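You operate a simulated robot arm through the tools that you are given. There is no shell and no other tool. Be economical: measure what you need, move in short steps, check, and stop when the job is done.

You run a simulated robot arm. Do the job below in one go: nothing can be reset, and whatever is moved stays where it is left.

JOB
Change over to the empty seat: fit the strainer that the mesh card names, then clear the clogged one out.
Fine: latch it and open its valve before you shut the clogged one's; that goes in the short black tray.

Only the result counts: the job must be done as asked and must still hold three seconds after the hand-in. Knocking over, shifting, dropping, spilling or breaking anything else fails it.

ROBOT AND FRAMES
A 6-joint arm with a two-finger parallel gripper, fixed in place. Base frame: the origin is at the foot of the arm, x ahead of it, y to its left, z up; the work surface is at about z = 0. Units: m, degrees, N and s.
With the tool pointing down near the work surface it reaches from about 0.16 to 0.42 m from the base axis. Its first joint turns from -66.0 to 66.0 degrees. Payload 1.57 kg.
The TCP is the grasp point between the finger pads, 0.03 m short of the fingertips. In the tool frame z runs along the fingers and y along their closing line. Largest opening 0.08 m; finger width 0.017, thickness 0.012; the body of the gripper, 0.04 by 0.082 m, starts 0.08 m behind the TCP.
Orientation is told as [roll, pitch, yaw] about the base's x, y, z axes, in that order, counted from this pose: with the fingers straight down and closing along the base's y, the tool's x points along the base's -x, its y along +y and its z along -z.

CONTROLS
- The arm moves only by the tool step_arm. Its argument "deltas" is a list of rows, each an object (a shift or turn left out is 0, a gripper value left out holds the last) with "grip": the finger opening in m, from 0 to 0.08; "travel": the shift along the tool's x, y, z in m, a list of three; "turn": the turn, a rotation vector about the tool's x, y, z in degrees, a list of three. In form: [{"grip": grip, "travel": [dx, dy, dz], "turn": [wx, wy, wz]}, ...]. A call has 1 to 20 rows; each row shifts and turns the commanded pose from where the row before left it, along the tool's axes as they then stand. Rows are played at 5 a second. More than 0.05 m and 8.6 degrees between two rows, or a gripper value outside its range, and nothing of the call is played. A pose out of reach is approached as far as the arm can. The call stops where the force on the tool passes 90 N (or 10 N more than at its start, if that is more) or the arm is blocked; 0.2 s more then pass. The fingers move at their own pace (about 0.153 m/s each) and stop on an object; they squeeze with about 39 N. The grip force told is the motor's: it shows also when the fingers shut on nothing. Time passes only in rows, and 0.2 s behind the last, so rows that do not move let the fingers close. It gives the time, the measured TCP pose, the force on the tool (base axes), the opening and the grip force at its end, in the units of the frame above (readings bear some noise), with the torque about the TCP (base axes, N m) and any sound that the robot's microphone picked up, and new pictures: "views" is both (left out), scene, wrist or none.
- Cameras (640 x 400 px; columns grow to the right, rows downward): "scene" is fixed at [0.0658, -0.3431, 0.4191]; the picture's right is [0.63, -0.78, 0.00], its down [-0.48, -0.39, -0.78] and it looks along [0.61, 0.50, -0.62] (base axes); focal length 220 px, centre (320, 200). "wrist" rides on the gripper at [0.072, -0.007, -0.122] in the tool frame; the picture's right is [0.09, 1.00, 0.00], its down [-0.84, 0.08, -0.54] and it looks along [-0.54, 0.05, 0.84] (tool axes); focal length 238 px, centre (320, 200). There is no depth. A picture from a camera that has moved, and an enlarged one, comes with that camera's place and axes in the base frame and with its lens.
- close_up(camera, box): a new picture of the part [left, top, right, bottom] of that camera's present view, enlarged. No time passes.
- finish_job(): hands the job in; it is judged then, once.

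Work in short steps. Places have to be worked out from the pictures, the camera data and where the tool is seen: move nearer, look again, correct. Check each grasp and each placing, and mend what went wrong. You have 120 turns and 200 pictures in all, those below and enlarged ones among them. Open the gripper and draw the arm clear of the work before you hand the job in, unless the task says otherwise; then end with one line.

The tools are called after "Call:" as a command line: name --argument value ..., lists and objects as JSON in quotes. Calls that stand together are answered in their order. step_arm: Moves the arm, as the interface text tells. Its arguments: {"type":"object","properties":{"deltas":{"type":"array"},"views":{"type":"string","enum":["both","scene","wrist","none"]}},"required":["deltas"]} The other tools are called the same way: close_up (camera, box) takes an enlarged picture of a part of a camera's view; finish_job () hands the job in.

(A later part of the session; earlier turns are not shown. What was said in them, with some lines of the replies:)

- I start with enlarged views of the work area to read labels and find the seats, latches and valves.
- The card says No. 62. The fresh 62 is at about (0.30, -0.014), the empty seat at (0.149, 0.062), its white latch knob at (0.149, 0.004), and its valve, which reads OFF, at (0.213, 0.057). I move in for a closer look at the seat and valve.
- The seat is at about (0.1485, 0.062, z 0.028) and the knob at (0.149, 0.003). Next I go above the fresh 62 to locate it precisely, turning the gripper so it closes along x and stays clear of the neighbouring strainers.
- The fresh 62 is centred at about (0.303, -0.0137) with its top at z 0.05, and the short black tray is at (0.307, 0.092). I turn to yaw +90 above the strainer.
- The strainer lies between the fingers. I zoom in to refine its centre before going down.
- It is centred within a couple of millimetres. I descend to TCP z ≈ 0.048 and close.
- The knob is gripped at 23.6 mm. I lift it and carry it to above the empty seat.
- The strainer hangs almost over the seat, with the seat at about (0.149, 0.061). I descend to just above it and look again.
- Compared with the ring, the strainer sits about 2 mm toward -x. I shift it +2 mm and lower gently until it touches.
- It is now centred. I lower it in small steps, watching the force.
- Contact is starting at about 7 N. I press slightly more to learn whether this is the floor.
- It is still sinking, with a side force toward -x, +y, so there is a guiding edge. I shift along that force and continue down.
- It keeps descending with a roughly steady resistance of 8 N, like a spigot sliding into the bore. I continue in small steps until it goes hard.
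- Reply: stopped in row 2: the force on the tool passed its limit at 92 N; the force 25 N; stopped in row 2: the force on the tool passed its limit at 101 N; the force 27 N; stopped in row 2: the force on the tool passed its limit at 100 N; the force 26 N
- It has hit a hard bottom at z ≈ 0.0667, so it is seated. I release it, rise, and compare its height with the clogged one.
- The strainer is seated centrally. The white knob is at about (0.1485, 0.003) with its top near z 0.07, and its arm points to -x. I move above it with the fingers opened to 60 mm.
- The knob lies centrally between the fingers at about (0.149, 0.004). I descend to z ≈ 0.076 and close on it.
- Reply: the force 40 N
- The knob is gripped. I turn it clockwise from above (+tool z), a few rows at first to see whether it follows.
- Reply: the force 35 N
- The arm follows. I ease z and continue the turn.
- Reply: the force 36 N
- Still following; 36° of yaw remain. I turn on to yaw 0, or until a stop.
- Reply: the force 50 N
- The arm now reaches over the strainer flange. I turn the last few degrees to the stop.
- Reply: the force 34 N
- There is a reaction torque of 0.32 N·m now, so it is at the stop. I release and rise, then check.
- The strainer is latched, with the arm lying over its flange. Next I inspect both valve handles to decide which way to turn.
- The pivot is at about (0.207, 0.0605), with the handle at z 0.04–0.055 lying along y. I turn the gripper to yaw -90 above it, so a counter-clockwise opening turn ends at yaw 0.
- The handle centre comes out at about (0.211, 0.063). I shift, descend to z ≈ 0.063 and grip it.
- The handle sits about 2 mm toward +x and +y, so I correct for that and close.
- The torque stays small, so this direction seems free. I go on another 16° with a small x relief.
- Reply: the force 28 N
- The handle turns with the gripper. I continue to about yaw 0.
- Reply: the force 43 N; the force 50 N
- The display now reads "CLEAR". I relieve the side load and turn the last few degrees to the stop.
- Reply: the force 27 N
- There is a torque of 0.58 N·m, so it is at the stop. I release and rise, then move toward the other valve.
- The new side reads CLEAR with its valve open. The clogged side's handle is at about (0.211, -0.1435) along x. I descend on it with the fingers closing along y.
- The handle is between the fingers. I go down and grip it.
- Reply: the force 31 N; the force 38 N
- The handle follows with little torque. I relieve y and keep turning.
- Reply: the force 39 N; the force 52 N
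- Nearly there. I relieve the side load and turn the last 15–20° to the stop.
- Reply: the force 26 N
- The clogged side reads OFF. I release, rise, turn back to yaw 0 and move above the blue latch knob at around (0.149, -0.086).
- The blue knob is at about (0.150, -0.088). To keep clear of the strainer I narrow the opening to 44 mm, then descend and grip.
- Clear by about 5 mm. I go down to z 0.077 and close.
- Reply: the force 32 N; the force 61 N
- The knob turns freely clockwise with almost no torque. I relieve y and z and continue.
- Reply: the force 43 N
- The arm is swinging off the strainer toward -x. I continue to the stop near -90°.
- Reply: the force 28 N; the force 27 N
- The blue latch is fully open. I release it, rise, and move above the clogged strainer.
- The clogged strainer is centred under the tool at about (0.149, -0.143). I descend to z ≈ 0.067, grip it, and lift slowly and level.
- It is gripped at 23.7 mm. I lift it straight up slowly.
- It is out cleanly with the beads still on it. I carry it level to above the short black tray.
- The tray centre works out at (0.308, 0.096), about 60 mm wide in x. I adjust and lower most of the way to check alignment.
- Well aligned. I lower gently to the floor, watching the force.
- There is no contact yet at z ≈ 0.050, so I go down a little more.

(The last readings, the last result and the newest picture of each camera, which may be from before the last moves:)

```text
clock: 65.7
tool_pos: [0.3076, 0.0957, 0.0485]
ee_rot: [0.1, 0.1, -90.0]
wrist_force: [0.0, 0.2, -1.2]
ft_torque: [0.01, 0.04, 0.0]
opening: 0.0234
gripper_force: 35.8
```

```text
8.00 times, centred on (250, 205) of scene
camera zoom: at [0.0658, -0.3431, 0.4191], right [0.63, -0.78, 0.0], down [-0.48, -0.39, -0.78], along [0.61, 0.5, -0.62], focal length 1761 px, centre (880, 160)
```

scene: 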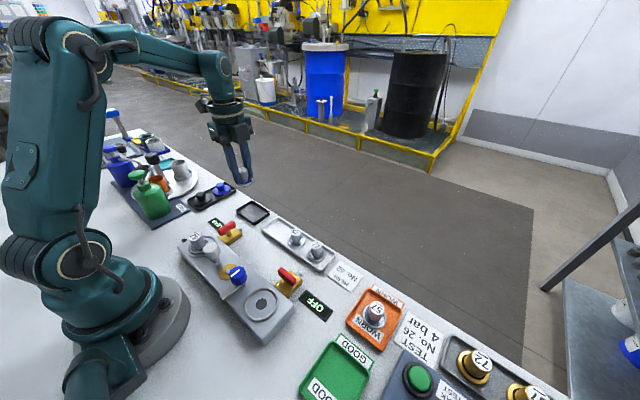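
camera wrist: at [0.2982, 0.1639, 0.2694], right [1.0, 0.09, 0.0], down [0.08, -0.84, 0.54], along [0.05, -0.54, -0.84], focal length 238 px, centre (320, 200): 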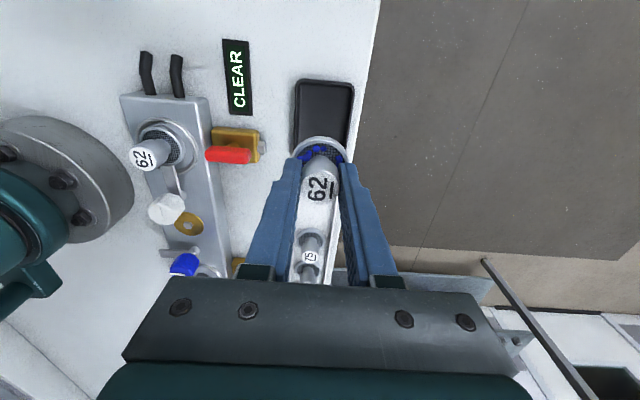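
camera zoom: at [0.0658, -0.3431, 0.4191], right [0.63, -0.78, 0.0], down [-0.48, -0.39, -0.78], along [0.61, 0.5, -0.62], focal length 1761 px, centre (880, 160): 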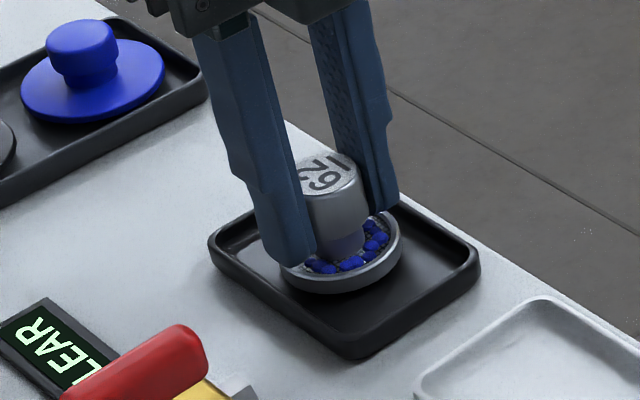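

It is still just above the tray floor. I continue down in 1 mm rows.

Call:
step_arm --deltas '[{"travel": [0, 0, 0.001]}, {"travel": [0, 0, 0.001]}, {}]' --views "none"

```text
clock: 66.5
tool_pos: [0.309, 0.0964, 0.0468]
ee_rot: [0.1, 0.1, -90.1]
wrist_force: [-0.1, -0.5, -1.0]
ft_torque: [-0.02, 0.0, -0.02]
opening: 0.0233
gripper_force: 35.4
```

Call:
step_arm --deltas '[{"travel": [0, 0, 0.001]}, {"travel": [0, 0, 0.001]}, {}]' --views "none"

Call:
close_up --camera "scene" --box '[220, 180, 280, 230]'

```text
clock: 67.3
tool_pos: [0.3082, 0.0953, 0.0449]
ee_rot: [0.2, 0.2, -90.0]
wrist_force: [1.3, -0.2, 1.4]
ft_torque: [-0.03, 0.0, 0.08]
opening: 0.0232
gripper_force: 36.0
```

```text
8.00 times, centred on (250, 205) of scene
camera zoom: at [0.0658, -0.3431, 0.4191], right [0.63, -0.78, 0.0], down [-0.48, -0.39, -0.78], along [0.61, 0.5, -0.62], focal length 1761 px, centre (880, 160)
```

zoom: 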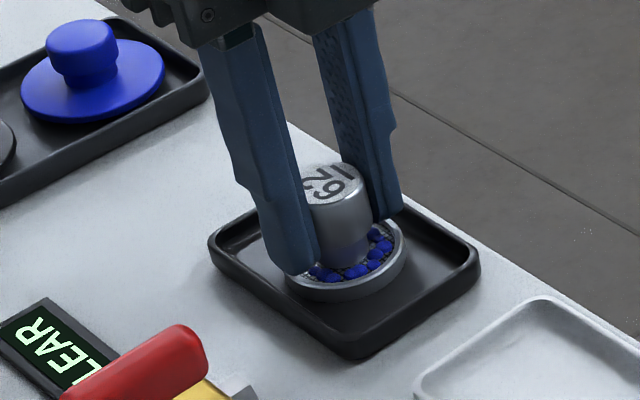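

Very near contact (about 1.4 N). One more small step.

Call:
step_arm --deltas '[{"travel": [0, 0, 0.001]}, {}]' --views "none"

```text
clock: 67.9
tool_pos: [0.3084, 0.0954, 0.0445]
ee_rot: [0.3, 0.2, -89.9]
wrist_force: [2.2, -2.9, 22.8]
ft_torque: [-0.14, 0.24, -0.01]
opening: 0.0237
gripper_force: 36.1
```

Firm contact at 23 N, so it is on the floor. I back off 0.4 mm, open gently and rise.

Call:
step_arm --deltas '[{"travel": [0, 0, -0.0006]}, {"grip": 0.03}, {"grip": 0.04}, {}, {"travel": [0, 0, -0.02]}, {"travel": [0, 0, -0.03]}, {"travel": [0, 0, -0.04]}, {"travel": [0, 0, -0.04]}, {"travel": [0, -0.04, -0.02]}, {}]'

Call:
close_up --camera "scene" --box '[210, 170, 300, 240]'

Call:
close_up --camera "scene" --box '[170, 200, 340, 350]'

```text
clock: 70.1
tool_pos: [0.2684, 0.0934, 0.1935]
ee_rot: [0.0, 0.0, -90.0]
wrist_force: [-0.6, -0.8, 0.2]
ft_torque: [0.0, 0.01, 0.02]
opening: 0.0401
gripper_force: 0.0
camera wrist: at [0.26, 0.1642, 0.3163], right [1.0, 0.09, 0.0], down [0.08, -0.84, 0.54], along [0.05, -0.54, -0.84], focal length 238 px, centre (320, 200)
```

scene: 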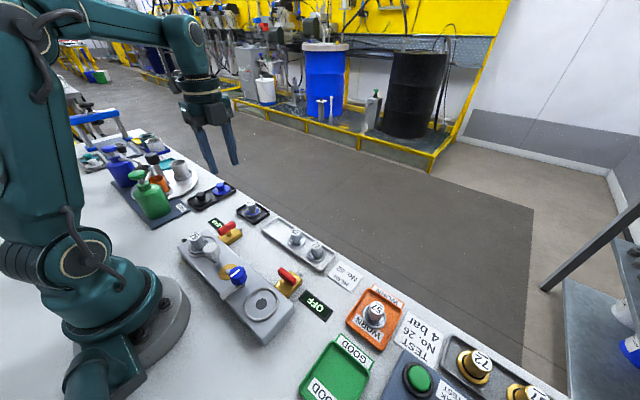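
wrist: 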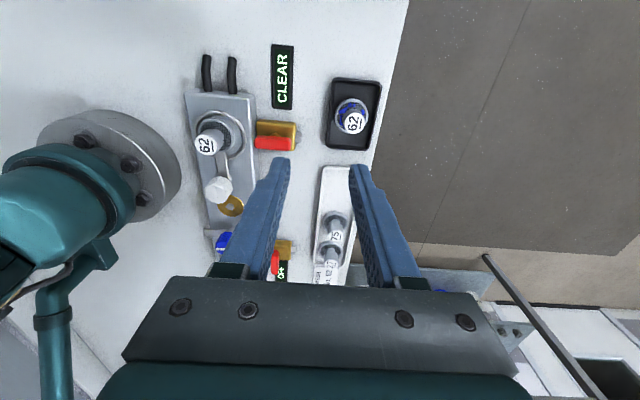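

```text
5.71 times, centred on (255, 205) of scene
camera zoom: at [0.0658, -0.3431, 0.4191], right [0.63, -0.78, 0.0], down [-0.48, -0.39, -0.78], along [0.61, 0.5, -0.62], focal length 1258 px, centre (691, 171)
```

zoom: 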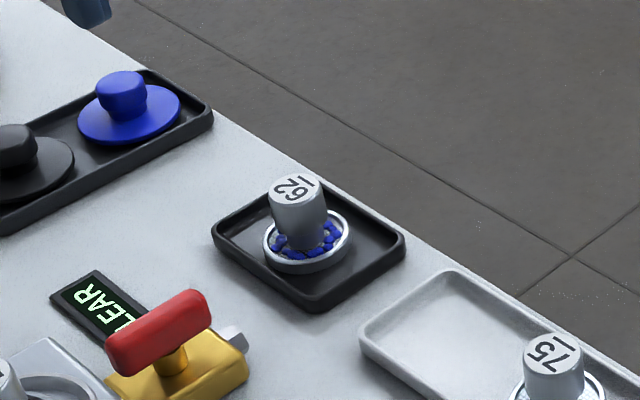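

```text
2.67 times, centred on (255, 275) of scene
camera zoom: at [0.0658, -0.3431, 0.4191], right [0.63, -0.78, 0.0], down [-0.48, -0.39, -0.78], along [0.61, 0.5, -0.62], focal length 587 px, centre (493, 0)
```

zoom: 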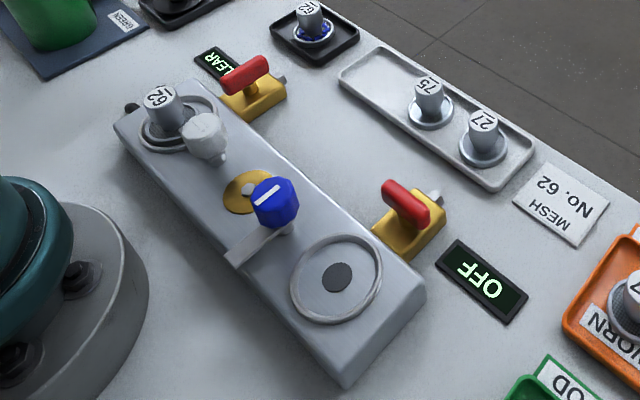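

The clogged strainer is lying flat in the short black tray. The new 62 is seated and latched with its display reading CLEAR, the old side reads OFF, and the arm is clear, so I hand in.

Call:
finish_job

```text
The job is handed in.
```

The changeover is done and handed in: the fresh No. 62 strainer is seated and latched with its valve open (display CLEAR), and only after that was the clogged one's valve shut (display OFF), its latch opened, and the strainer moved to the short black tray.
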